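You operate a simulated robot arm through the tools that you are given. There is no shell and no other tool. Be economical: measure what you need, move in short steps, check, and stop when the job is done.

Carry out the task below with a simulated two-armed robot. There is one attempt and no reset: what you move stays moved.

JOB
Carry the brown tray with both arms and set it on the desk fifty-six.

It is judged by the outcome, as a careful person would: the job done as asked, and still so three seconds after it is handed in. It fails if anything else is knocked over, pushed out of place, dropped, spilled or broken.

ROBOT AND FRAMES
Two 7-joint arms with two-finger parallel grippers on one trunk, on a base that drives. Base frame: it is fixed to the floor where the robot stands at the start and does not move with it; the origin is under the middle of the robot, x ahead of it, y to its left, z up; the surface under the hand at the start is at about z = 1091. Readings come in mm, rad, newtons and seconds.
The left shoulder is at the start at [50, 168, 1220], the right one opposite. With the tool pointing down near the work surface each hand reaches from about 100 to 640 mm from the robot's upright axis, wherever it stands, measured 20 degrees to its own side. Places, roughly: desk fifty-six [2700, -2400, 800]. Payload 1.57 kg a hand.
The tool frame of a hand sits at the grasp point between the pads (the TCP): z along the fingers, y along the line on which they close. The tips reach 30 mm beyond it. The gripper opens to 80 mm. The fingers are 17 mm wide and 12 mm thick; the gripper's body (40 by 82 mm) begins 80 mm behind the TCP.
Orientation is that of the tool frame in the base frame, as [roll, pitch, yaw] about the fixed x, y, z axes, in that order (R = Rz(yaw) Ry(pitch) Rx(roll)). With the fingers straight down and closing along the base's y, the tool's x points along the base's -x, its y along +y and its z along -z.

CONTROLS
- The arms move only by the tool apply_moves. It takes "left_motion", "right_motion" or both (then of equal length, played together; a hand with none holds still); each is one flat list of numbers, 7 for each row, row after row: the shift along the tool's x, y, z in units of 20 mm (1.0 is 20 mm), then the turn, a rotation vector about the tool's x, y, z in units of 6 degrees (1.0 is 6 degrees), then the closure in counts, from 0 (fully open) to 255 (shut). In form: [tx, ty, tz, ax, ay, az, grip, tx, ty, tz, ax, ay, az, grip, ...]. A call has 1 to 8 rows; each row shifts and turns the commanded pose from where the row before left it, along the tool's axes as they then stand. A call with a number of a shift or a turn outside -1 to 1 is refused whole. A row lasts 0.2 s, in which the tool goes at most 50 mm and 0.15 rad; a call with a longer step from one row to the next is refused whole, and so is a gripper value outside its range. A pose out of reach is approached as far as the arm can. The call stops where the force on the tool passes 40 N (or 10 N more than at its start, if that is more) or the arm is blocked; 0.2 s more then pass. Each finger travels about 45 mm/s and halts on what it meets, pressing with about 24 N; the grip force reading is that of the motor and also rises with nothing between the fingers. The clock runs only during rows and for 0.2 s after the last one: add rows that do not move to give the fingers time. It gives the time, the measured TCP pose, the force on the tool (base axes), the opening and the grip force at its end, in the units of the frame above (readings bear some noise), with the torque about the TCP (base axes, N m) and any sound that the robot's microphone picked up.
- Cameras (640 x 400 px; columns grow to the right, rows downward): "scene" is now at [108.6, 24.9, 1436.8]; the picture's right is [0.27, -0.96, 0.00], its down [-0.39, -0.11, -0.92] and it looks along [0.88, 0.25, -0.40] (base axes); focal length 214 px, centre (320, 200). "left" rides on the left gripper at [72, 7, -122] in its tool frame; the picture's right is [-0.09, 1.00, 0.00], its down [-0.84, -0.08, -0.54] and it looks along [-0.54, -0.05, 0.84] (tool axes); focal length 238 px, centre (320, 200). "right" rides on the right gripper at [72, -7, -122] in its tool frame; the picture's right is [0.09, 1.00, 0.00], its down [-0.84, 0.08, -0.54] and it looks along [-0.54, 0.05, 0.84] (tool axes); focal length 238 px, centre (320, 200). There is no depth. A picture from a camera that has moved, and an enlarged one, comes with that camera's place and axes in the base frame and with its lens. The place of the scene camera against the robot may be out by one fixed shift of up to 25 mm in any direction.
- camera(camera): a new picture of that camera. The clock stands still meanwhile.
- raise_lower(by): slides the trunk up (or, below 0, down) by that many mm; the arms and the scene camera ride with it, the base frame stays. It gives what a move gives, with no picture.
- base_move(legs): drives the robot by 1 to 6 legs, each [ahead, left, turn to the left] in mm, mm and rad, along the robot's own axes; the way and the turn of a leg run together, so that a leg with both is an arc; at most 1500 mm and 3.142 rad a leg. The arms and the cameras ride along, it lands a little off, and it stops where it bumps. It gives what a move gives.
- head_to(pan, tilt): turns the head with the scene camera to pan (to the left, within 1.396 rad either way) and tilt (down, from -0.506 to 1.204), counted from straight ahead of the robot. It gives what a move gives.
- enlarge(camera, box): a new picture of the part [left, top, right, bottom] of that camera's present view, enlarged. The clock stands still meanwhile.
- sign_off(): hands the job in; it is judged then, once.

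Work in short steps. Places have to be worked out from the pictures, the camera data and where the tool is seen: move nearer, look again, correct. Check each grasp and each placing, and mend what went wrong. You have 120 turns and 88 pictures in all, those below and enlarged ones among them. Open the grippers and draw the arms clear of the work before you hand the job in, unless the task says otherwise; then end with one line.

The tools are called after "Emit:" by a JSON object that holds its "name" and its "arguments". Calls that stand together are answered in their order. apply_moves: Moves the arms, as the interface text tells. Its arguments: {"type":"object","properties":{"left_motion":{"type":"array","items":{"type":"number"}},"right_motion":{"type":"array","items":{"type":"number"}}},"required":[]} The other tools are called the same way: raise_lower (by) slides the trunk up or down; base_move (legs) drives the base; head_to (pan, tilt) turns the head that bears the scene camera; camera (camera) takes a picture; enlarge (camera, box) takes an enlarged picture of a part of a camera's view; sign_off () hands the job in.

At the start:

```text
clock: 0.0
left_tool_pos: [251.7, 239.1, 1393.6]
left_tool_rot: [-3.141, 0.001, -3.139]
left_ft_force: [0.5, 0.1, 0.0]
left_wrist_torque: [0.0, -0.01, 0.02]
left_grip_width: 80.1
left_grasp_force: 0.0
right_tool_pos: [283.4, -25.2, 1328.8]
right_tool_rot: [3.14, 0.002, 3.14]
right_ft_force: [-0.5, -0.9, -0.5]
right_wrist_torque: [0.02, 0.01, -0.02]
right_grip_width: 79.7
right_grasp_force: 0.1
trunk travel left (down, up): [-389.0, 54.0]
robot x, y, heading: [1.5, -0.2, -0.0]
head pan, tilt: [0.278, 0.414]
```

scene: 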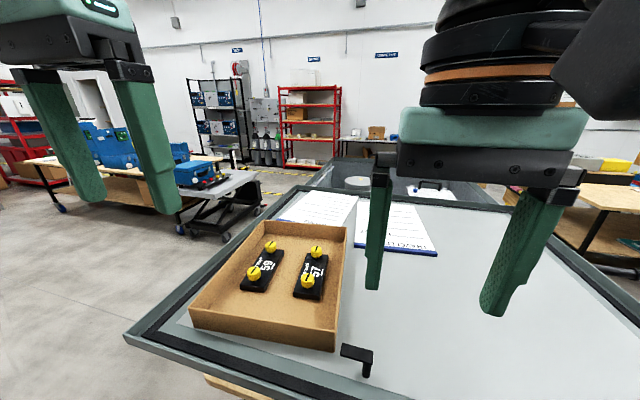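
right: 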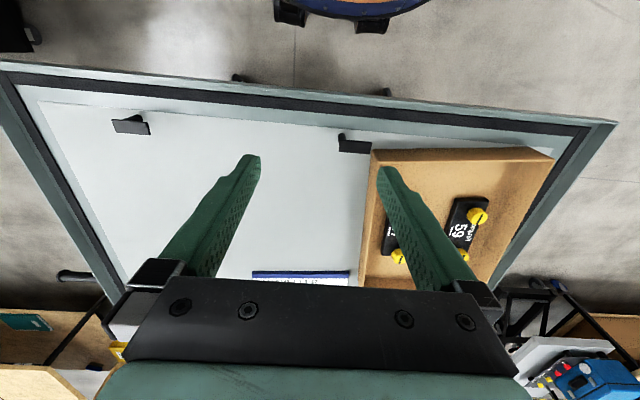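
left: 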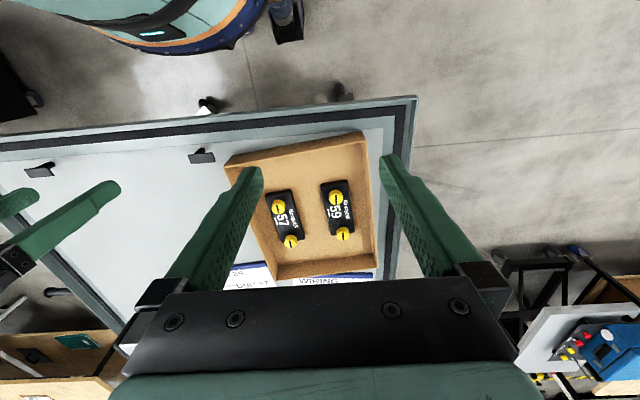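

I judge the tray to be about 300 x 250 mm, centred near (446, 200) and turned about 7°. I'll look toward the desk and get a closer view of the tray before I plan anything.

Emit:
{"name": "enlarge", "arguments": {"camera": "left", "box": [180, 80, 440, 300]}}

Emit:
{"name": "head_to", "arguments": {"pan": -0.75, "tilt": 0.35}}

Emit:
{"name": "camera", "arguments": {"camera": "scene"}}

```text
1.82 times, centred on (310, 190) of left
camera zoom: at [181.4, 246.0, 1518.5], right [0.09, 1.0, 0.0], down [0.84, -0.08, 0.54], along [0.54, -0.05, -0.84], focal length 433 px, centre (338, 218)
```

zoom: 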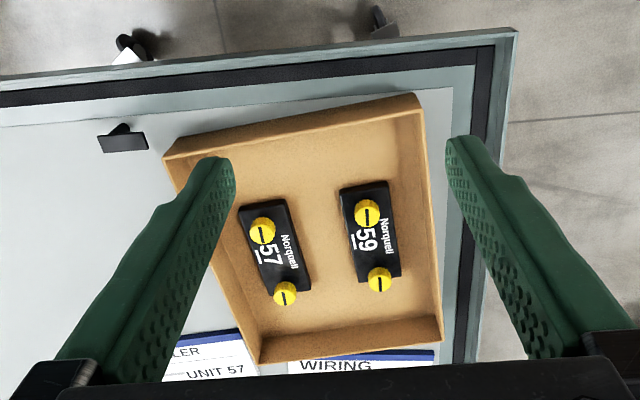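

```text
clock: 1.3
left_tool_pos: [251.8, 238.9, 1395.6]
left_tool_rot: [-3.139, 0.0, -3.14]
left_ft_force: [0.5, 0.0, 0.8]
left_wrist_torque: [-0.02, -0.01, -0.01]
left_grip_width: 80.1
left_grasp_force: 0.0
right_tool_pos: [283.8, -25.5, 1327.8]
right_tool_rot: [3.141, -0.001, 3.139]
right_ft_force: [-0.7, 0.3, -0.1]
right_wrist_torque: [-0.01, -0.01, 0.02]
right_grip_width: 80.1
right_grasp_force: 0.1
trunk travel left (down, up): [-389.0, 54.0]
robot x, y, heading: [1.7, 4.5, -0.002]
head pan, tilt: [-0.75, 0.351]
```

```text
83 pictures are left
camera scene: at [87.8, -63.9, 1442.6], right [-0.68, -0.73, 0.0], down [-0.25, 0.23, -0.94], along [0.69, -0.64, -0.34], focal length 214 px, centre (320, 200)
```

scene: 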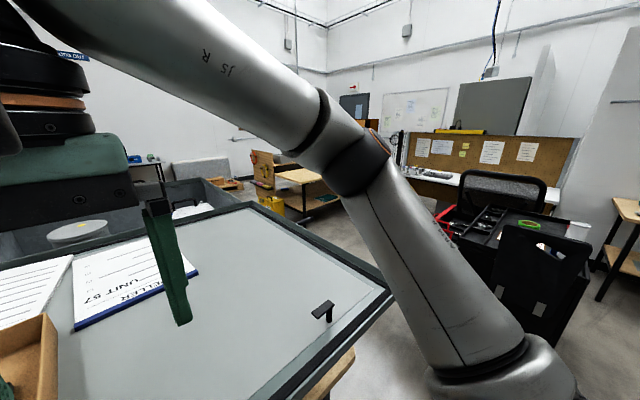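

The tray in the left camera has rim corners near (316,309), (343,63), (628,338) and (647,94). That puts its centre around (483, 201), turned about 5.5°. I'll shift the base left and turn it a little to face the tray squarely.

Emit:
{"name": "base_move", "arguments": {"legs": [[0, 150, 0], [0, 0, 0.097]]}}

Emit:
{"name": "head_to", "arguments": {"pan": 0.0, "tilt": 0.7}}

Emit:
{"name": "camera", "arguments": {"camera": "scene"}}

Emit:
{"name": "camera", "arguments": {"camera": "left"}}

Emit:
{"name": "camera", "arguments": {"camera": "right"}}

```text
clock: 3.8
left_tool_pos: [229.6, 415.0, 1394.5]
left_tool_rot: [-3.141, 0.001, -3.048]
left_ft_force: [0.9, 0.6, 0.6]
left_wrist_torque: [-0.06, 0.01, -0.02]
left_grip_width: 79.9
left_grasp_force: 0.1
right_tool_pos: [283.6, 153.4, 1329.6]
right_tool_rot: [3.14, 0.002, -3.047]
right_ft_force: [-0.2, -0.6, -0.3]
right_wrist_torque: [-0.01, -0.03, 0.0]
right_grip_width: 80.0
right_grasp_force: 0.0
trunk travel left (down, up): [-389.0, 54.0]
robot x, y, heading: [2.4, 154.3, 0.09]
head pan, tilt: [-0.75, 0.351]
```

```text
clock: 4.9
left_tool_pos: [228.4, 413.6, 1396.0]
left_tool_rot: [-3.141, -0.001, -3.048]
left_ft_force: [0.1, -0.2, -0.6]
left_wrist_torque: [0.0, -0.04, 0.0]
left_grip_width: 79.9
left_grasp_force: 0.1
right_tool_pos: [284.3, 153.6, 1328.0]
right_tool_rot: [3.139, 0.0, -3.05]
right_ft_force: [-0.3, -0.9, -0.4]
right_wrist_torque: [0.02, -0.01, -0.01]
right_grip_width: 80.0
right_grasp_force: 0.0
trunk travel left (down, up): [-389.0, 54.0]
robot x, y, heading: [1.4, 152.8, 0.096]
head pan, tilt: [0.0, 0.7]
```

```text
82 pictures are left
camera scene: at [104.2, 164.0, 1411.2], right [0.09, -1.0, 0.0], down [-0.64, -0.06, -0.77], along [0.76, 0.07, -0.64], focal length 214 px, centre (320, 200)
```

scene: 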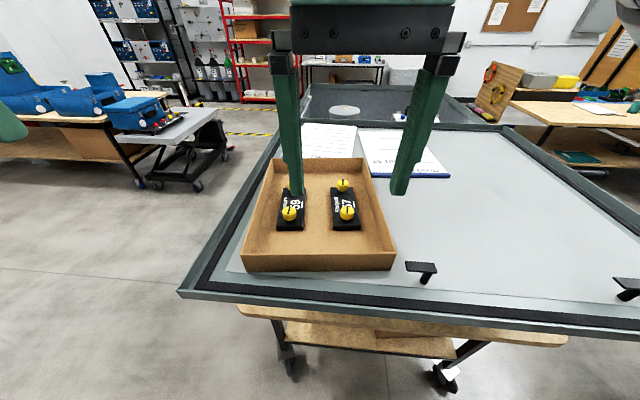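

```text
81 pictures are left
camera left: at [157.8, 414.5, 1518.5], right [0.0, 1.0, 0.0], down [0.84, 0.0, 0.54], along [0.54, 0.0, -0.84], focal length 238 px, centre (320, 200)
```

left: 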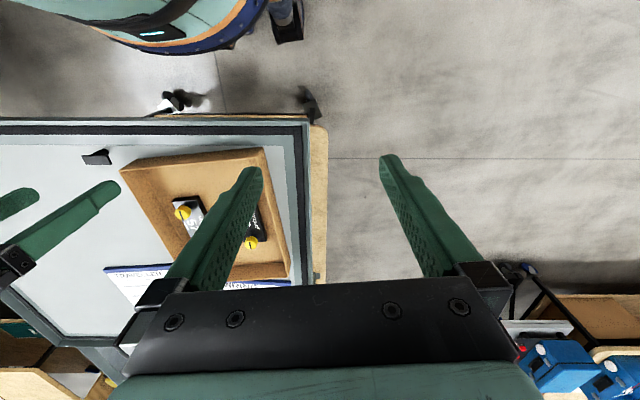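

```text
80 pictures are left
camera right: at [214.0, 140.8, 1449.9], right [-0.18, 0.98, 0.0], down [0.83, 0.15, 0.54], along [0.53, 0.1, -0.84], focal length 238 px, centre (320, 200)
```

right: 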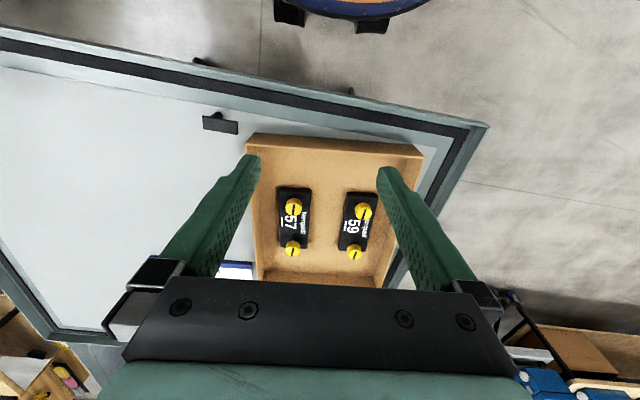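

In the robot's own frame the tray now sits square: 330–639 mm ahead and ±123 mm to the sides. I'll move both hands out over the side walls, still high, with the grippers part closed.

Emit:
{"name": "apply_moves", "arguments": {"left_motion": [-1, -0.74, 0.4, 0, 0, 0, 140, -1, -0.74, 0.4, 0, 0, 0, 140, -1, -0.74, 0.4, 0, 0, 0, 140, -1, -0.74, 0.4, 0, 0, 0, 140, -1, -0.74, 0.4, 0, 0, 0, 140, -1, -0.74, 0.4, 0, 0, 0, 140, -1, -0.74, 0.4, 0, 0, 0, 140, -1, -0.74, 0.4, 0, 0, 0, 140], "right_motion": [-1, -0.575, 0, 0, 0, 0, 140, -1, -0.575, 0, 0, 0, 0, 140, -1, -0.575, 0, 0, 0, 0, 140, -1, -0.575, 0, 0, 0, 0, 140, -1, -0.575, 0, 0, 0, 0, 140, -1, -0.575, 0, 0, 0, 0, 140, -1, -0.575, 0, 0, 0, 0, 140, -1, -0.575, 0, 0, 0, 0, 140]}}

Emit:
{"name": "apply_moves", "arguments": {"left_motion": [-0.86, 0, 1, 0, 0, 0, 140, -0.86, 0, 1, 0, 0, 0, 140, -0.86, 0, 1, 0, 0, 0, 140, -0.86, 0, 1, 0, 0, 0, 140], "right_motion": [-0.475, 0, 1, 0, 0, 0, 140, -0.475, 0, 1, 0, 0, 0, 140, -0.475, 0, 1, 0, 0, 0, 140, -0.475, 0, 0.5, 0, 0, 0, 140]}}

Emit:
{"name": "camera", "arguments": {"camera": "left"}}

Emit:
{"name": "camera", "arguments": {"camera": "right"}}

Emit:
{"name": "camera", "arguments": {"camera": "scene"}}

```text
clock: 6.7
left_tool_pos: [363.4, 354.2, 1318.6]
left_tool_rot: [-3.141, 0.001, -3.046]
left_ft_force: [-0.7, 0.1, 0.3]
left_wrist_torque: [0.0, 0.01, 0.03]
left_grip_width: 36.1
left_grasp_force: 0.0
left hand out of reach, approached as far as the arm can: row 5, 6, 7, 8
right_tool_pos: [454.2, 77.8, 1326.8]
right_tool_rot: [3.14, -0.002, -3.049]
right_ft_force: [0.3, -0.3, -0.4]
right_wrist_torque: [-0.02, -0.01, -0.01]
right_grip_width: 36.1
right_grasp_force: 0.0
trunk travel left (down, up): [-389.0, 54.0]
robot x, y, heading: [-1.5, 151.9, 0.093]
head pan, tilt: [0.0, 0.7]
```

```text
clock: 7.7
left_tool_pos: [427.3, 363.3, 1235.1]
left_tool_rot: [-3.14, 0.0, -3.048]
left_ft_force: [-0.2, -0.3, 0.1]
left_wrist_torque: [-0.01, 0.03, 0.01]
left_grip_width: 36.2
left_grasp_force: 0.0
left hand out of reach, approached as far as the arm can: row 3
right_tool_pos: [491.0, 82.1, 1255.8]
right_tool_rot: [3.14, -0.002, -3.049]
right_ft_force: [0.4, -0.1, -0.4]
right_wrist_torque: [-0.03, 0.08, 0.01]
right_grip_width: 36.3
right_grasp_force: 0.1
trunk travel left (down, up): [-389.0, 54.0]
robot x, y, heading: [0.9, 151.8, 0.095]
head pan, tilt: [0.0, 0.7]
```

```text
79 pictures are left
camera left: at [356.1, 363.8, 1359.0], right [0.0, 1.0, 0.0], down [0.84, 0.0, 0.54], along [0.54, 0.0, -0.84], focal length 238 px, centre (320, 200)
```

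left: 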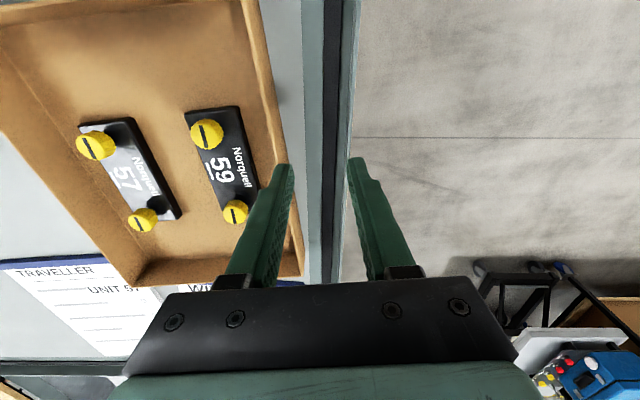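

```text
78 pictures are left
camera right: at [420.3, 69.1, 1377.6], right [-0.18, 0.98, 0.0], down [0.83, 0.15, 0.54], along [0.53, 0.1, -0.84], focal length 238 px, centre (320, 200)
```

right: 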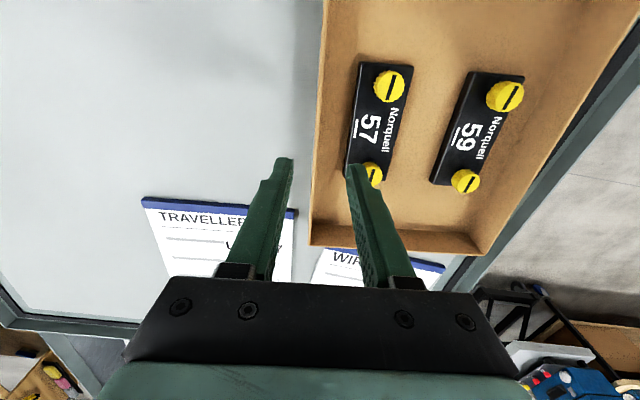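

```text
77 pictures are left
camera scene: at [105.4, 164.6, 1411.1], right [0.09, -1.0, 0.0], down [-0.64, -0.06, -0.76], along [0.76, 0.07, -0.65], focal length 214 px, centre (320, 200)
```

scene: 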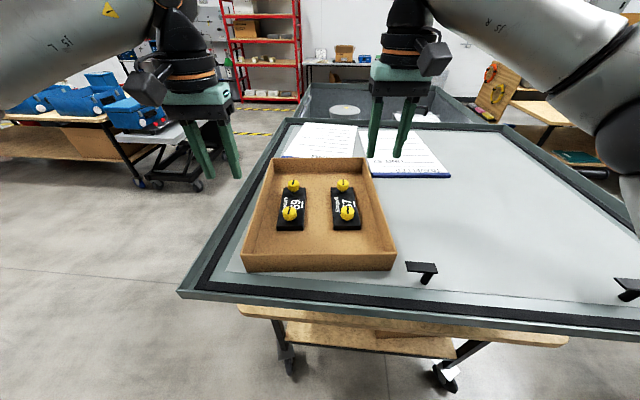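

Both hands are over the tray area. The left one couldn't reach while it was high, but it can now that it's lower. I'll enlarge both wrist views to fix the wall lines.

Emit:
{"name": "enlarge", "arguments": {"camera": "left", "box": [160, 0, 400, 300]}}

Emit:
{"name": "enlarge", "arguments": {"camera": "right", "box": [240, 0, 480, 300]}}

```text
1.33 times, centred on (280, 150) of left
camera zoom: at [356.1, 363.8, 1359.0], right [0.0, 1.0, 0.0], down [0.84, 0.0, 0.54], along [0.54, 0.0, -0.84], focal length 318 px, centre (373, 267)
```

zoom: 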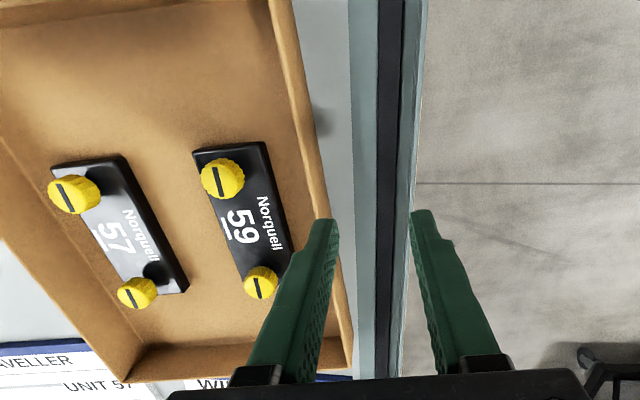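

```text
1.33 times, centred on (360, 150) of right
camera zoom: at [420.3, 69.1, 1377.6], right [-0.18, 0.98, 0.0], down [0.83, 0.15, 0.54], along [0.53, 0.1, -0.84], focal length 318 px, centre (267, 267)
```

zoom: 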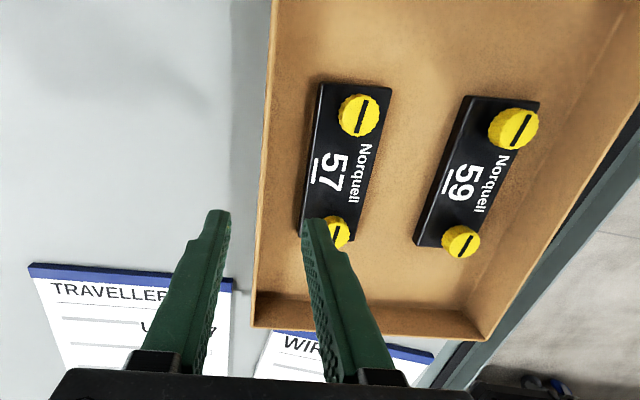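

The left wall's centreline sits at about +129 and the right wall's at about −116, with roughly 8 mm thick walls. I'll move the left hand in line and lower both to just above the rim.

Emit:
{"name": "apply_moves", "arguments": {"left_motion": [-0.59, -0.68, 0.2, 0, 0, 0, 140, -0.59, -0.68, 0.3, 0, 0, 0, 140, -0.59, -0.69, 1, 0, 0, 0, 140, 0, 0, 1, 0, 0, 0, 140, 0, 0, 0, 0, 0, 0, 140], "right_motion": [0, 0, 0.9, 0, 0, 0, 140, 0, 0, 0.9, 0, 0, 0, 140, 0, 0, 0.9, 0, 0, 0, 140, 0, 0, 0.9, 0, 0, 0, 140, 0, 0, 0, 0, 0, 0, 140]}}

Emit:
{"name": "enlarge", "arguments": {"camera": "left", "box": [160, 0, 480, 300]}}

Emit:
{"name": "enlarge", "arguments": {"camera": "right", "box": [160, 0, 480, 300]}}

Emit:
{"name": "enlarge", "arguments": {"camera": "scene", "box": [160, 60, 480, 300]}}

```text
clock: 8.9
left_tool_pos: [428.6, 360.4, 1208.6]
left_tool_rot: [-3.14, 0.002, -3.047]
left_ft_force: [0.1, 0.8, 0.8]
left_wrist_torque: [-0.01, 0.02, 0.02]
left_grip_width: 36.1
left_grasp_force: 0.1
left hand out of reach, approached as far as the arm can: row 1, 2, 3
right_tool_pos: [491.9, 83.0, 1186.4]
right_tool_rot: [3.139, 0.0, -3.049]
right_ft_force: [-1.0, 0.0, 0.0]
right_wrist_torque: [-0.03, 0.03, 0.01]
right_grip_width: 35.9
right_grasp_force: 0.1
trunk travel left (down, up): [-389.0, 54.0]
robot x, y, heading: [1.1, 153.0, 0.09]
head pan, tilt: [0.0, 0.7]
```

```text
1.33 times, centred on (320, 150) of left
camera zoom: at [357.2, 361.3, 1332.0], right [0.0, 1.0, 0.0], down [0.84, 0.0, 0.54], along [0.54, 0.0, -0.84], focal length 318 px, centre (320, 267)
```

zoom: 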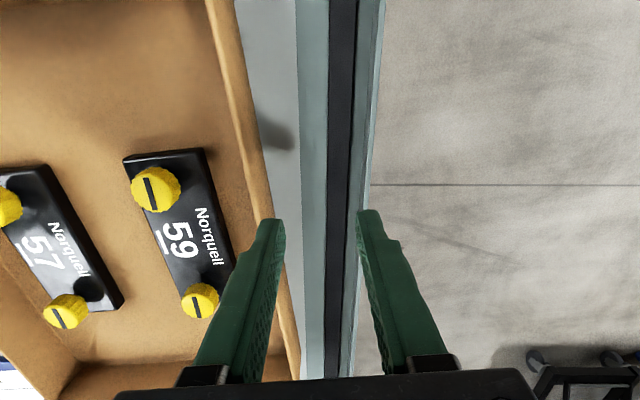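

```text
1.33 times, centred on (320, 150) of right
camera zoom: at [421.3, 69.8, 1307.3], right [-0.18, 0.98, 0.0], down [0.83, 0.15, 0.54], along [0.53, 0.1, -0.84], focal length 318 px, centre (320, 267)
```

zoom: 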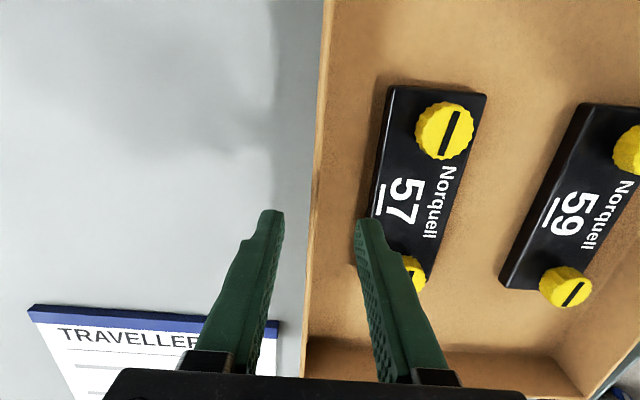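

```text
1.67 times, centred on (320, 180) of scene
camera zoom: at [104.2, 164.1, 1411.2], right [0.09, -1.0, 0.0], down [-0.64, -0.06, -0.76], along [0.76, 0.07, -0.64], focal length 358 px, centre (320, 233)
```

zoom: 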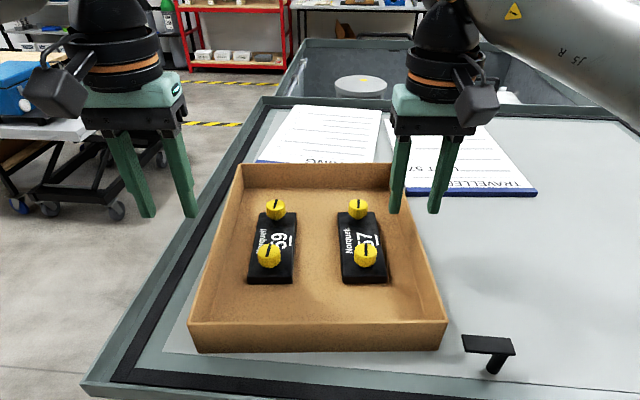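

The left arm stops near (444, 168) in the robot frame even though the mirrored point works for the right arm. I'll test which direction it can move, going sideways only and a little up.

Emit:
{"name": "apply_moves", "arguments": {"left_motion": [0.5, -0.5, 0, 0, 0, 0, 140, 0.5, -0.5, 0, 0, 0, 0, 140, 0, -1, 0, 0, 0, 0, 140, 0, 0, 0, 0, 0, 0, 140]}}

```text
clock: 9.9
left_tool_pos: [404.0, 330.7, 1202.7]
left_tool_rot: [-3.14, 0.001, -3.046]
left_ft_force: [0.1, -0.2, 0.1]
left_wrist_torque: [0.01, -0.01, -0.01]
left_grip_width: 35.7
left_grasp_force: 0.1
left hand out of reach, approached as far as the arm can: row 3
right_tool_pos: [491.4, 81.9, 1186.0]
right_tool_rot: [3.139, 0.0, -3.05]
right_ft_force: [0.1, 1.7, -0.1]
right_wrist_torque: [0.03, 0.03, 0.03]
right_grip_width: 35.9
right_grasp_force: 0.1
trunk travel left (down, up): [-389.0, 54.0]
robot x, y, heading: [-0.6, 150.6, 0.094]
head pan, tilt: [0.0, 0.7]
```

It moved in when I backed off: now at about (420, 141). I'll try small steps in and forward.

Emit:
{"name": "apply_moves", "arguments": {"left_motion": [0, -0.6, 0, 0, 0, 0, 140, -0.5, 0, 0, 0, 0, 0, 140, -0.5, 0, 0, 0, 0, 0, 140, -0.5, 0, 0, 0, 0, 0, 140, -0.5, 0, 0, 0, 0, 0, 140, 0, 0, 0, 0, 0, 0, 140]}}

Emit:
{"name": "camera", "arguments": {"camera": "scene"}}

```text
clock: 11.3
left_tool_pos: [416.6, 342.5, 1205.6]
left_tool_rot: [-3.138, 0.0, -3.048]
left_ft_force: [0.4, 0.1, -0.5]
left_wrist_torque: [0.02, -0.02, 0.0]
left_grip_width: 36.2
left_grasp_force: 0.0
left hand out of reach, approached as far as the arm can: row 1, 2, 3, 4, 5
right_tool_pos: [492.6, 82.4, 1185.5]
right_tool_rot: [3.14, -0.001, -3.049]
right_ft_force: [-0.3, 0.1, 0.3]
right_wrist_torque: [-0.02, 0.0, 0.01]
right_grip_width: 36.2
right_grasp_force: 0.0
trunk travel left (down, up): [-389.0, 54.0]
robot x, y, heading: [0.7, 153.9, 0.089]
head pan, tilt: [0.0, 0.7]
```

```text
71 pictures are left
camera scene: at [104.2, 164.0, 1411.2], right [0.09, -1.0, 0.0], down [-0.64, -0.06, -0.77], along [0.76, 0.07, -0.64], focal length 214 px, centre (320, 200)
```

scene: 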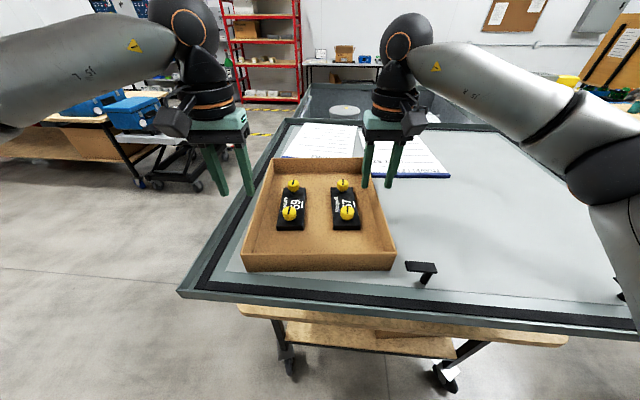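

The limit looks like an awkward elbow posture: the left elbow is much further out than the right one. I'll pull the left hand back to the mirror of where the right one started and come forward along the mirrored path.

Emit:
{"name": "apply_moves", "arguments": {"left_motion": [0.9, -0.6, -0.8, 0, 0, 0, 140, 0.9, -0.77, -0.8, 0, 0, 0, 140, 0.9, -0.77, -0.8, 0, 0, 0, 140, 0.9, -0.77, -0.8, 0, 0, 0, 140, 0.9, -0.77, -0.8, 0, 0, 0, 140, 0.9, -0.77, -0.8, 0, 0, 0, 140, 0.9, -0.77, -0.8, 0, 0, 0, 140, 0.9, -0.77, -0.8, 0, 0, 0, 140]}}

Emit:
{"name": "camera", "arguments": {"camera": "scene"}}

```text
clock: 13.1
left_tool_pos: [274.0, 308.8, 1326.3]
left_tool_rot: [-3.141, 0.002, -3.046]
left_ft_force: [0.0, 0.0, -1.0]
left_wrist_torque: [-0.02, -0.02, 0.02]
left_grip_width: 36.0
left_grasp_force: 0.0
left hand out of reach, approached as far as the arm can: row 1, 2, 3, 4, 5, 6, 7, 8
right_tool_pos: [492.7, 83.5, 1186.4]
right_tool_rot: [3.141, -0.001, -3.048]
right_ft_force: [0.1, 0.0, 0.6]
right_wrist_torque: [-0.02, -0.03, -0.02]
right_grip_width: 36.2
right_grasp_force: 0.0
trunk travel left (down, up): [-389.0, 54.0]
robot x, y, heading: [-0.3, 153.2, 0.092]
head pan, tilt: [0.0, 0.7]
```

```text
70 pictures are left
camera scene: at [103.6, 163.9, 1411.3], right [0.09, -1.0, 0.0], down [-0.64, -0.06, -0.77], along [0.76, 0.07, -0.64], focal length 214 px, centre (320, 200)
```

scene: 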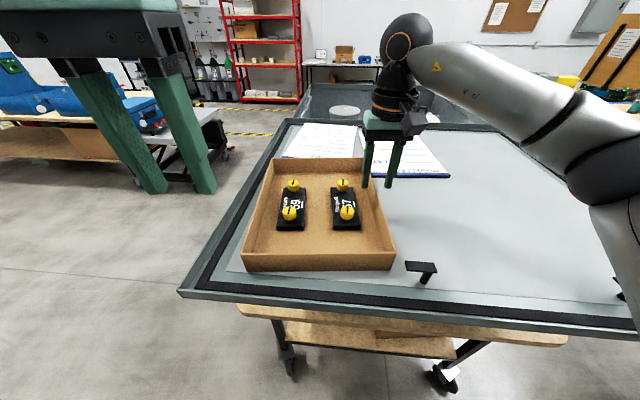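

Sideways motion is still capped at about 130 mm from the centreline, which suggests a wrist-roll limit. I'll test turning the left tool clockwise while moving inward.

Emit:
{"name": "apply_moves", "arguments": {"left_motion": [0, 0, 0, 0, 0, 1, 140, 0, 0, 0, 0, 0, 1, 140, 0, 0, 0, 0, 0, 1, 140, 0, -1, 0, 0, 0, 0, 140, 0, -1, 0, 0, 0, 0, 140, 0, 0, 0, 0, 0, 0, 140]}}

```text
clock: 14.5
left_tool_pos: [269.1, 308.2, 1326.0]
left_tool_rot: [3.141, 0.003, 2.922]
left_ft_force: [0.6, 0.1, -0.4]
left_wrist_torque: [0.0, 0.03, 0.0]
left_grip_width: 36.2
left_grasp_force: 0.0
left hand out of reach, approached as far as the arm can: row 4, 5
right_tool_pos: [492.8, 83.3, 1186.4]
right_tool_rot: [3.139, 0.0, -3.047]
right_ft_force: [-0.5, -0.4, -0.2]
right_wrist_torque: [-0.03, 0.01, 0.0]
right_grip_width: 35.9
right_grasp_force: 0.2
trunk travel left (down, up): [-389.0, 54.0]
robot x, y, heading: [-0.7, 153.7, 0.092]
head pan, tilt: [0.0, 0.7]
```

Turning the wrist didn't free it. I'll look at the left arm's posture directly.

Emit:
{"name": "head_to", "arguments": {"pan": 0.9, "tilt": 0.3}}

Emit:
{"name": "camera", "arguments": {"camera": "scene"}}

Emit:
{"name": "head_to", "arguments": {"pan": -0.9, "tilt": 0.3}}

Emit:
{"name": "camera", "arguments": {"camera": "scene"}}

```text
clock: 15.7
left_tool_pos: [267.7, 307.2, 1325.4]
left_tool_rot: [-3.141, 0.001, 2.922]
left_ft_force: [0.4, -0.5, 0.2]
left_wrist_torque: [0.02, 0.0, -0.03]
left_grip_width: 35.9
left_grasp_force: 0.1
right_tool_pos: [492.2, 82.9, 1185.9]
right_tool_rot: [3.14, 0.0, -3.048]
right_ft_force: [0.1, 0.8, 0.1]
right_wrist_torque: [0.0, -0.02, -0.03]
right_grip_width: 36.1
right_grasp_force: 0.0
trunk travel left (down, up): [-389.0, 54.0]
robot x, y, heading: [0.1, 152.2, 0.096]
head pan, tilt: [0.901, 0.3]
```

```text
69 pictures are left
camera scene: at [70.6, 234.4, 1447.3], right [0.84, -0.55, 0.0], down [-0.16, -0.25, -0.96], along [0.52, 0.8, -0.3], focal length 214 px, centre (320, 200)
```

scene: 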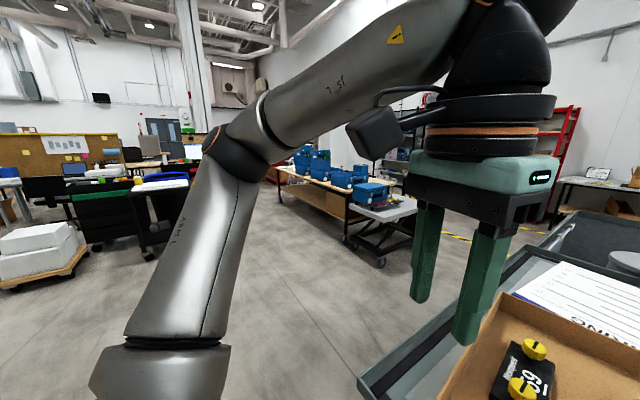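

```text
clock: 17.5
left_tool_pos: [268.3, 307.0, 1327.8]
left_tool_rot: [-3.141, 0.002, 2.922]
left_ft_force: [0.6, -0.6, -0.4]
left_wrist_torque: [-0.01, 0.01, 0.0]
left_grip_width: 36.0
left_grasp_force: 0.0
right_tool_pos: [492.2, 83.1, 1185.6]
right_tool_rot: [3.14, -0.001, -3.047]
right_ft_force: [0.2, -0.1, -0.3]
right_wrist_torque: [-0.02, 0.0, -0.01]
right_grip_width: 35.9
right_grasp_force: 0.0
trunk travel left (down, up): [-389.0, 54.0]
robot x, y, heading: [1.8, 147.1, 0.091]
head pan, tilt: [-0.901, 0.3]
```

```text
68 pictures are left
camera scene: at [84.2, 88.7, 1447.3], right [-0.72, -0.69, 0.0], down [-0.2, 0.21, -0.96], along [0.66, -0.69, -0.3], focal length 214 px, centre (320, 200)
```

scene: 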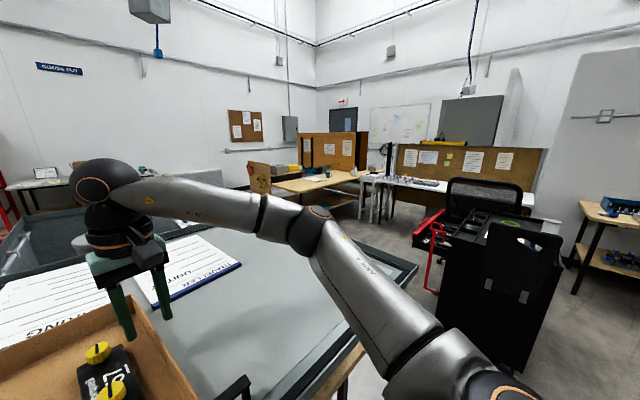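

The left elbow is swung out high, which limits inward reach. That limit eases as the hand gets lower. I'll restore the yaw, go down and forward well outside the tray, and test the reach at working height.

Emit:
{"name": "apply_moves", "arguments": {"left_motion": [0, 0, 0, 0, 0, -1, 140, 0, 0, 0, 0, 0, -1, 140, 0, 0, 0, 0, 0, -1, 140, 0, 1, 0, 0, 0, 0, 140, 0, 1, 0, 0, 0, 0, 140, 0, 1, 0, 0, 0, 0, 140, 0, 1, 0, 0, 0, 0, 140]}}

Emit:
{"name": "apply_moves", "arguments": {"left_motion": [-1, 0, 0.95, 0, 0, 0, 140, -1, 0, 0.95, 0, 0, 0, 140, -1, 0, 0.95, 0, 0, 0, 140, -1, 0, 0.95, 0, 0, 0, 140, -1, 0, 0.95, 0, 0, 0, 140, -1, 0, 0.95, 0, 0, 0, 140, -1, 0, 0.95, 0, 0, 0, 140, -1, 0, 0.95, 0, 0, 0, 140]}}

```text
clock: 19.1
left_tool_pos: [258.9, 384.9, 1325.7]
left_tool_rot: [-3.14, 0.002, -3.048]
left_ft_force: [0.2, 0.1, -1.2]
left_wrist_torque: [-0.01, 0.01, 0.0]
left_grip_width: 35.9
left_grasp_force: 0.0
right_tool_pos: [491.8, 83.3, 1186.9]
right_tool_rot: [3.138, 0.0, -3.049]
right_ft_force: [0.9, -0.4, -0.5]
right_wrist_torque: [-0.03, 0.03, 0.01]
right_grip_width: 36.0
right_grasp_force: 0.0
trunk travel left (down, up): [-389.0, 54.0]
robot x, y, heading: [0.1, 151.8, 0.095]
head pan, tilt: [-0.901, 0.3]
```

```text
clock: 20.9
left_tool_pos: [419.8, 399.3, 1172.6]
left_tool_rot: [-3.138, 0.001, -3.046]
left_ft_force: [0.1, 0.6, 0.0]
left_wrist_torque: [-0.05, -0.02, 0.04]
left_grip_width: 36.2
left_grasp_force: 0.0
right_tool_pos: [491.3, 82.7, 1185.3]
right_tool_rot: [3.139, -0.001, -3.049]
right_ft_force: [0.2, 0.1, -1.2]
right_wrist_torque: [-0.04, 0.02, 0.0]
right_grip_width: 36.2
right_grasp_force: 0.1
trunk travel left (down, up): [-389.0, 54.0]
robot x, y, heading: [6.2, 151.1, 0.091]
head pan, tilt: [-0.901, 0.3]
```

Left hand is now about (441, 207) at z 1173. I'll go forward to 480 and inward to about 175, staying outside the wall, to see if it's reachable here.

Emit:
{"name": "apply_moves", "arguments": {"left_motion": [-1, 0, 0, 0, 0, 0, 140, -1, 0, 0, 0, 0, 0, 140, 0, -0.75, 0, 0, 0, 0, 140, 0, -0.75, 0, 0, 0, 0, 140, 0, 0, 0, 0, 0, 0, 140]}}

```text
clock: 22.1
left_tool_pos: [461.9, 374.3, 1176.6]
left_tool_rot: [-3.141, 0.002, -3.043]
left_ft_force: [0.1, 0.4, -0.9]
left_wrist_torque: [0.0, -0.01, 0.0]
left_grip_width: 36.4
left_grasp_force: 0.0
right_tool_pos: [490.9, 82.5, 1187.5]
right_tool_rot: [3.141, 0.001, -3.052]
right_ft_force: [-0.3, 0.8, -0.6]
right_wrist_torque: [-0.01, -0.01, -0.02]
right_grip_width: 36.1
right_grasp_force: 0.0
trunk travel left (down, up): [-389.0, 54.0]
robot x, y, heading: [3.9, 154.8, 0.091]
head pan, tilt: [-0.901, 0.3]
```

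Reachable at (477, 178). I'll raise slightly and continue inward to the wall line.

Emit:
{"name": "apply_moves", "arguments": {"left_motion": [0, 0, -0.5, 0, 0, 0, 140, 0, -0.6, 0, 0, 0, 0, 140, 0, -0.6, 0, 0, 0, 0, 140, 0, -0.6, 0, 0, 0, 0, 140, 0, -0.6, 0, 0, 0, 0, 140, 0, 0, 0, 0, 0, 0, 140]}}

Emit:
{"name": "head_to", "arguments": {"pan": 0.0, "tilt": 0.7}}

Emit:
{"name": "enlarge", "arguments": {"camera": "left", "box": [160, 0, 480, 300]}}

```text
clock: 23.5
left_tool_pos: [460.9, 375.6, 1185.2]
left_tool_rot: [-3.138, 0.002, -3.047]
left_ft_force: [-0.4, -0.1, 0.1]
left_wrist_torque: [0.0, -0.02, 0.02]
left_grip_width: 35.9
left_grasp_force: 0.0
left hand out of reach, approached as far as the arm can: row 2, 3, 4, 5
right_tool_pos: [491.7, 83.0, 1186.5]
right_tool_rot: [3.14, -0.001, -3.049]
right_ft_force: [0.0, -0.3, -0.4]
right_wrist_torque: [0.03, 0.01, 0.02]
right_grip_width: 36.2
right_grasp_force: 0.1
trunk travel left (down, up): [-389.0, 54.0]
robot x, y, heading: [-2.2, 152.2, 0.095]
head pan, tilt: [-0.901, 0.3]
```

```text
clock: 24.7
left_tool_pos: [460.5, 376.5, 1185.5]
left_tool_rot: [-3.139, 0.004, -3.048]
left_ft_force: [0.9, 0.2, 0.2]
left_wrist_torque: [0.0, -0.01, 0.0]
left_grip_width: 35.9
left_grasp_force: 0.0
right_tool_pos: [492.1, 83.2, 1186.0]
right_tool_rot: [3.14, 0.001, -3.048]
right_ft_force: [-0.3, 0.3, -0.1]
right_wrist_torque: [0.01, 0.0, 0.05]
right_grip_width: 36.1
right_grasp_force: 0.0
trunk travel left (down, up): [-389.0, 54.0]
robot x, y, heading: [-0.1, 155.7, 0.093]
head pan, tilt: [0.0, 0.7]
```

```text
1.33 times, centred on (320, 150) of left
camera zoom: at [389.0, 375.5, 1308.7], right [0.0, 1.0, 0.0], down [0.84, 0.0, 0.54], along [0.54, 0.0, -0.84], focal length 318 px, centre (320, 267)
```

zoom: 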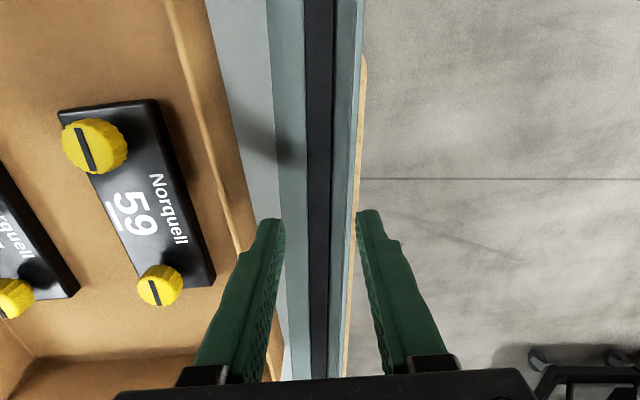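

The left limit here is at about 178 mm from the centreline. I'll shift the base 70 mm to the right so the left wall sits at about +199, where the left hand can work comfortably. Both hands stay above rim height.

Emit:
{"name": "apply_moves", "arguments": {"left_motion": [0, 0.5, 0, 0, 0, 0, 140, 0, 0.5, 0, 0, 0, 0, 140], "right_motion": [0, 0, -0.5, 0, 0, 0, 140, 0, 0, 0, 0, 0, 0, 140]}}

Emit:
{"name": "base_move", "arguments": {"legs": [[0, -70, 0]]}}

Emit:
{"name": "apply_moves", "arguments": {"right_motion": [0, 1, 0, 0, 0, 0, 140, 0, 1, 0, 0, 0, 0, 140, 0, 1, 0, 0, 0, 0, 140, 0, 0.5, 0, 0, 0, 0, 140, 0, 0, 0, 0, 0, 0, 140]}}

Emit:
{"name": "enlarge", "arguments": {"camera": "left", "box": [160, 0, 480, 300]}}

Emit:
{"name": "enlarge", "arguments": {"camera": "right", "box": [160, 0, 480, 300]}}

Emit:
{"name": "enlarge", "arguments": {"camera": "scene", "box": [140, 60, 460, 300]}}

```text
clock: 25.3
left_tool_pos: [460.2, 394.9, 1186.1]
left_tool_rot: [-3.14, 0.0, -3.047]
left_ft_force: [-0.3, 0.6, -0.5]
left_wrist_torque: [0.02, 0.0, 0.03]
left_grip_width: 36.1
left_grasp_force: 0.0
right_tool_pos: [491.1, 81.2, 1196.2]
right_tool_rot: [3.14, -0.001, -3.049]
right_ft_force: [0.1, -0.2, -0.4]
right_wrist_torque: [0.0, 0.0, 0.02]
right_grip_width: 36.2
right_grasp_force: 0.2
trunk travel left (down, up): [-389.0, 54.0]
robot x, y, heading: [-1.6, 151.7, 0.092]
head pan, tilt: [0.0, 0.7]
```

```text
clock: 26.6
left_tool_pos: [466.9, 324.9, 1185.9]
left_tool_rot: [-3.141, -0.001, -3.045]
left_ft_force: [0.5, -0.6, -0.2]
left_wrist_torque: [0.02, -0.01, 0.04]
left_grip_width: 35.9
left_grasp_force: 0.0
right_tool_pos: [498.2, 11.3, 1196.0]
right_tool_rot: [3.14, -0.001, -3.049]
right_ft_force: [0.4, 0.4, 0.8]
right_wrist_torque: [0.02, 0.0, -0.02]
right_grip_width: 36.0
right_grasp_force: 0.1
trunk travel left (down, up): [-389.0, 54.0]
robot x, y, heading: [6.6, 80.0, 0.096]
head pan, tilt: [0.0, 0.7]
```

```text
clock: 27.8
left_tool_pos: [466.4, 325.5, 1184.8]
left_tool_rot: [-3.141, -0.001, -3.046]
left_ft_force: [-0.1, 0.5, -1.1]
left_wrist_torque: [-0.03, 0.0, -0.01]
left_grip_width: 36.2
left_grasp_force: 0.0
right_tool_pos: [491.4, 82.2, 1196.7]
right_tool_rot: [3.139, -0.001, -3.05]
right_ft_force: [0.6, -1.1, 0.1]
right_wrist_torque: [-0.01, -0.01, 0.03]
right_grip_width: 36.1
right_grasp_force: 0.0
trunk travel left (down, up): [-389.0, 54.0]
robot x, y, heading: [6.4, 84.8, 0.099]
head pan, tilt: [0.0, 0.7]
```

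```text
1.33 times, centred on (320, 150) of left
camera zoom: at [394.8, 325.1, 1309.0], right [0.0, 1.0, 0.0], down [0.84, 0.0, 0.54], along [0.54, 0.0, -0.84], focal length 318 px, centre (320, 267)
```

zoom: 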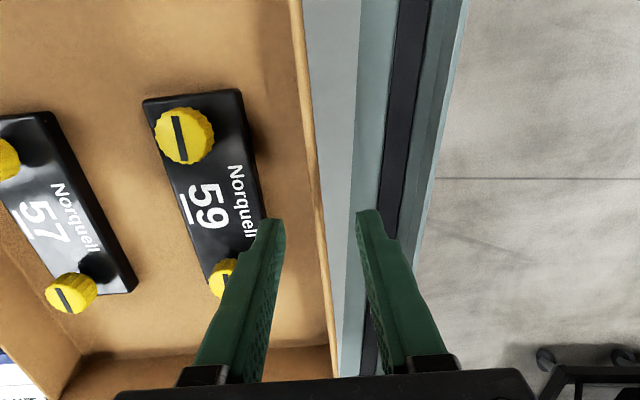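

```text
1.33 times, centred on (320, 150) of right
camera zoom: at [420.7, 69.5, 1317.5], right [-0.18, 0.98, 0.0], down [0.83, 0.15, 0.54], along [0.53, 0.1, -0.84], focal length 318 px, centre (320, 267)
```

zoom: 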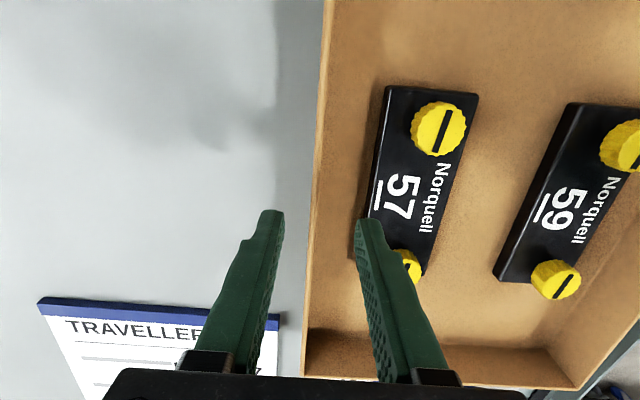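

```text
1.67 times, centred on (300, 180) of scene
camera zoom: at [110.8, 94.1, 1411.2], right [0.09, -1.0, 0.0], down [-0.64, -0.06, -0.76], along [0.76, 0.07, -0.64], focal length 358 px, centre (353, 233)
```

zoom: 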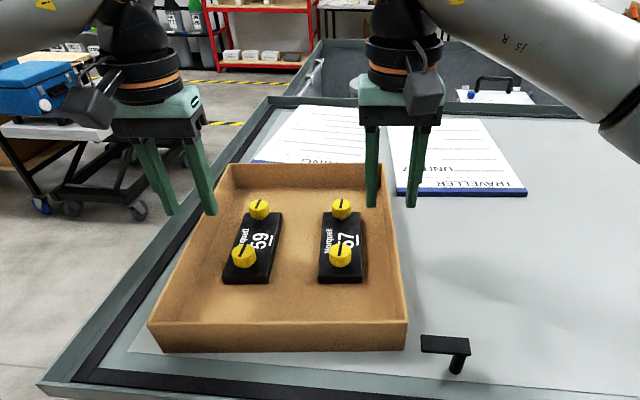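

The walls line up with both hands: left wall centre is about 3 mm inside the left TCP, and the right one is centred. The rim is near z = 1138. I'll narrow the jaws for clearance from the blocks and descend.

Emit:
{"name": "apply_moves", "arguments": {"left_motion": [0, -0.15, 0, 0, 0, 0, 164, 0, 0, 0, 0, 0, 0, 164, 0, 0, 0.6, 0, 0, 0, 164, 0, 0, 0.6, 0, 0, 0, 164, 0, 0, 0.6, 0, 0, 0, 164, 0, 0, 0.4, 0, 0, 0, 164, 0, 0, 0, 0, 0, 0, 164], "right_motion": [0, 0, 0, 0, 0, 0, 164, 0, 0, 0.6, 0, 0, 0, 164, 0, 0, 0.6, 0, 0, 0, 164, 0, 0, 0.6, 0, 0, 0, 164, 0, 0, 0.6, 0, 0, 0, 164, 0, 0, 0.4, 0, 0, 0, 164, 0, 0, 0, 0, 0, 0, 164]}}

Emit:
{"name": "enlarge", "arguments": {"camera": "left", "box": [160, 0, 480, 300]}}

Emit:
{"name": "enlarge", "arguments": {"camera": "right", "box": [160, 0, 480, 300]}}

Emit:
{"name": "enlarge", "arguments": {"camera": "scene", "box": [140, 60, 460, 300]}}

```text
clock: 29.4
left_tool_pos: [467.1, 322.5, 1140.3]
left_tool_rot: [-3.14, 0.0, -3.045]
left_ft_force: [-0.6, -0.9, -0.2]
left_wrist_torque: [-0.01, -0.01, 0.03]
left_grip_width: 28.4
left_grasp_force: 0.1
right_tool_pos: [490.0, 81.2, 1140.1]
right_tool_rot: [3.141, 0.0, -3.049]
right_ft_force: [0.2, 0.2, 0.4]
right_wrist_torque: [-0.03, 0.0, 0.02]
right_grip_width: 28.9
right_grasp_force: 0.0
trunk travel left (down, up): [-389.0, 54.0]
robot x, y, heading: [4.2, 79.0, 0.096]
head pan, tilt: [0.0, 0.7]
```

```text
1.33 times, centred on (320, 150) of left
camera zoom: at [396.0, 322.5, 1264.5], right [0.0, 1.0, 0.0], down [0.84, 0.0, 0.54], along [0.54, 0.0, -0.84], focal length 318 px, centre (320, 267)
```

zoom: 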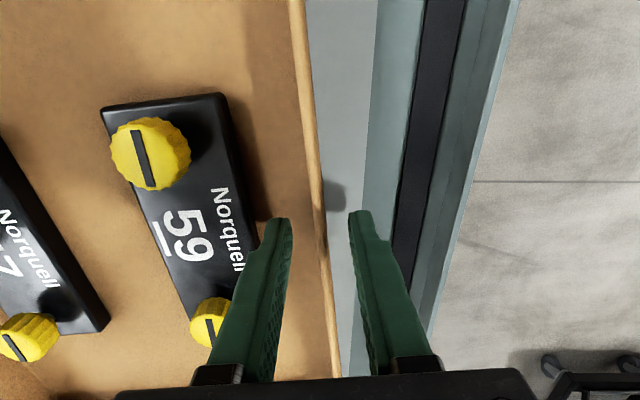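

```text
1.33 times, centred on (320, 150) of right
camera zoom: at [419.8, 68.7, 1261.3], right [-0.18, 0.98, 0.0], down [0.83, 0.15, 0.54], along [0.53, 0.1, -0.84], focal length 318 px, centre (320, 267)
```

zoom: 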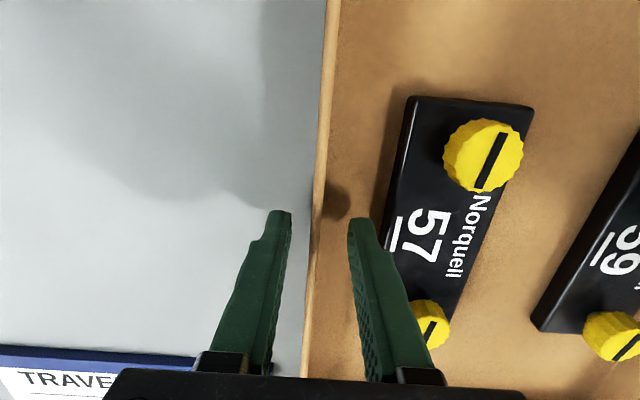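

```text
1.67 times, centred on (300, 180) of scene
camera zoom: at [110.7, 94.2, 1411.2], right [0.09, -1.0, 0.0], down [-0.64, -0.06, -0.77], along [0.76, 0.07, -0.64], focal length 358 px, centre (353, 233)
```

zoom: 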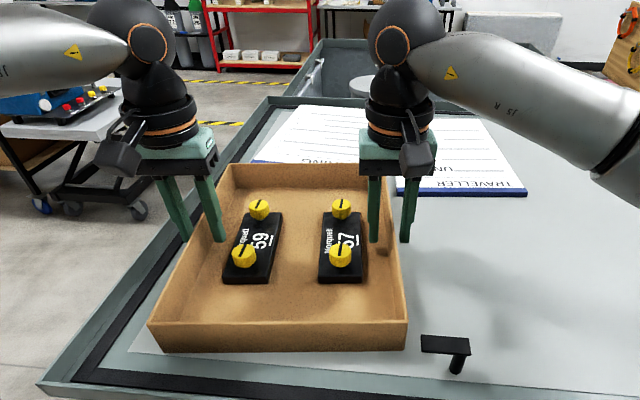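

Both walls sit between the fingers with no contact. I'll go 5 mm lower and close both grippers.

Emit:
{"name": "apply_moves", "arguments": {"left_motion": [0, 0, 0.25, 0, 0, 0, 164, 0, 0, 0, 0, 0, 0, 200, 0, 0, 0, 0, 0, 0, 255, 0, 0, 0, 0, 0, 0, 255, 0, 0, 0, 0, 0, 0, 255, 0, 0, 0, 0, 0, 0, 255], "right_motion": [0, 0, 0.25, 0, 0, 0, 164, 0, 0, 0, 0, 0, 0, 200, 0, 0, 0, 0, 0, 0, 255, 0, 0, 0, 0, 0, 0, 255, 0, 0, 0, 0, 0, 0, 255, 0, 0, 0, 0, 0, 0, 255]}}

Emit:
{"name": "enlarge", "arguments": {"camera": "scene", "box": [140, 60, 460, 300]}}

```text
clock: 30.8
left_tool_pos: [467.0, 323.9, 1136.1]
left_tool_rot: [3.138, 0.004, -3.042]
left_ft_force: [-1.4, 20.2, 0.7]
left_wrist_torque: [-0.09, 0.02, 0.17]
left_grip_width: 3.4
left_grasp_force: 23.6
right_tool_pos: [491.0, 78.6, 1135.1]
right_tool_rot: [-3.138, -0.003, -3.051]
right_ft_force: [-0.1, -22.4, -0.7]
right_wrist_torque: [0.19, -0.07, 0.29]
right_grip_width: 3.8
right_grasp_force: 24.3
trunk travel left (down, up): [-389.0, 54.0]
robot x, y, heading: [8.7, 81.3, 0.09]
head pan, tilt: [0.0, 0.7]
```

```text
1.67 times, centred on (300, 180) of scene
camera zoom: at [110.5, 93.9, 1411.2], right [0.09, -1.0, 0.0], down [-0.64, -0.06, -0.77], along [0.76, 0.07, -0.64], focal length 358 px, centre (353, 233)
```

zoom: 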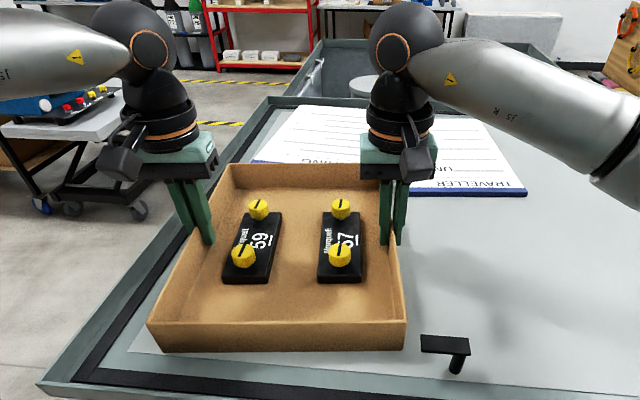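

Both hands grip the 4 mm walls. They press on the tray at about 20 N because the walls are slightly further apart than the hands. I'll ease each hand outward by 2 mm to unload that.

Emit:
{"name": "apply_moves", "arguments": {"left_motion": [0, 0.09, 0, 0, 0, 0, 255, 0, 0, 0, 0, 0, 0, 255], "right_motion": [0, -0.11, 0, 0, 0, 0, 255, 0, 0, 0, 0, 0, 0, 255]}}

```text
clock: 31.4
left_tool_pos: [468.0, 323.3, 1136.8]
left_tool_rot: [-3.141, 0.002, -3.044]
left_ft_force: [1.9, 11.3, -1.3]
left_wrist_torque: [0.3, -0.12, 0.28]
left_grip_width: 3.9
left_grasp_force: 23.4
right_tool_pos: [490.4, 79.1, 1135.2]
right_tool_rot: [3.139, -0.001, -3.046]
right_ft_force: [-1.4, -12.5, 0.3]
right_wrist_torque: [-0.01, 0.01, 0.34]
right_grip_width: 3.5
right_grasp_force: 24.1
trunk travel left (down, up): [-389.0, 54.0]
robot x, y, heading: [8.8, 80.3, 0.096]
head pan, tilt: [0.0, 0.7]
```

Halved. I'll ease once more by the same amount, then lift a little with the trunk so the arms keep their posture.

Emit:
{"name": "apply_moves", "arguments": {"left_motion": [0, 0.08, 0, 0, 0, 0, 255, 0, 0, 0, 0, 0, 0, 255], "right_motion": [0, -0.1, 0, 0, 0, 0, 255, 0, 0, 0, 0, 0, 0, 255]}}

Emit:
{"name": "raise_lower", "arguments": {"by": 15}}

Emit:
{"name": "enlarge", "arguments": {"camera": "scene", "box": [140, 60, 460, 300]}}

```text
clock: 32.0
left_tool_pos: [467.9, 324.6, 1135.7]
left_tool_rot: [-3.136, 0.001, -3.049]
left_ft_force: [3.5, -6.8, -1.4]
left_wrist_torque: [0.37, -0.12, 0.31]
left_grip_width: 3.8
left_grasp_force: 24.6
right_tool_pos: [491.8, 79.4, 1135.3]
right_tool_rot: [3.136, 0.001, -3.042]
right_ft_force: [-3.8, 7.1, 0.3]
right_wrist_torque: [-0.3, 0.28, 0.27]
right_grip_width: 3.8
right_grasp_force: 24.4
trunk travel left (down, up): [-389.0, 54.0]
robot x, y, heading: [6.4, 82.2, 0.099]
head pan, tilt: [0.0, 0.7]
```

```text
clock: 32.6
left_tool_pos: [467.6, 324.2, 1152.2]
left_tool_rot: [-3.137, 0.001, -3.05]
left_ft_force: [2.0, -12.3, -0.6]
left_wrist_torque: [-0.13, 0.39, 0.32]
left_grip_width: 3.4
left_grasp_force: 24.3
right_tool_pos: [490.6, 79.2, 1151.8]
right_tool_rot: [3.136, 0.003, -3.043]
right_ft_force: [-1.0, 11.3, 2.7]
right_wrist_torque: [0.0, 0.21, 0.23]
right_grip_width: 3.3
right_grasp_force: 24.4
trunk travel left (down, up): [-404.0, 39.0]
robot x, y, heading: [4.0, 82.5, 0.09]
head pan, tilt: [0.0, 0.7]
```

```text
1.67 times, centred on (300, 180) of scene
camera zoom: at [110.7, 94.1, 1426.4], right [0.09, -1.0, 0.0], down [-0.64, -0.06, -0.76], along [0.76, 0.07, -0.64], focal length 358 px, centre (353, 233)
```

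zoom: 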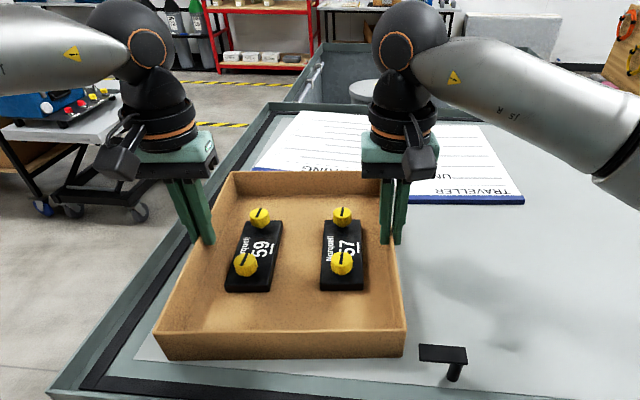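

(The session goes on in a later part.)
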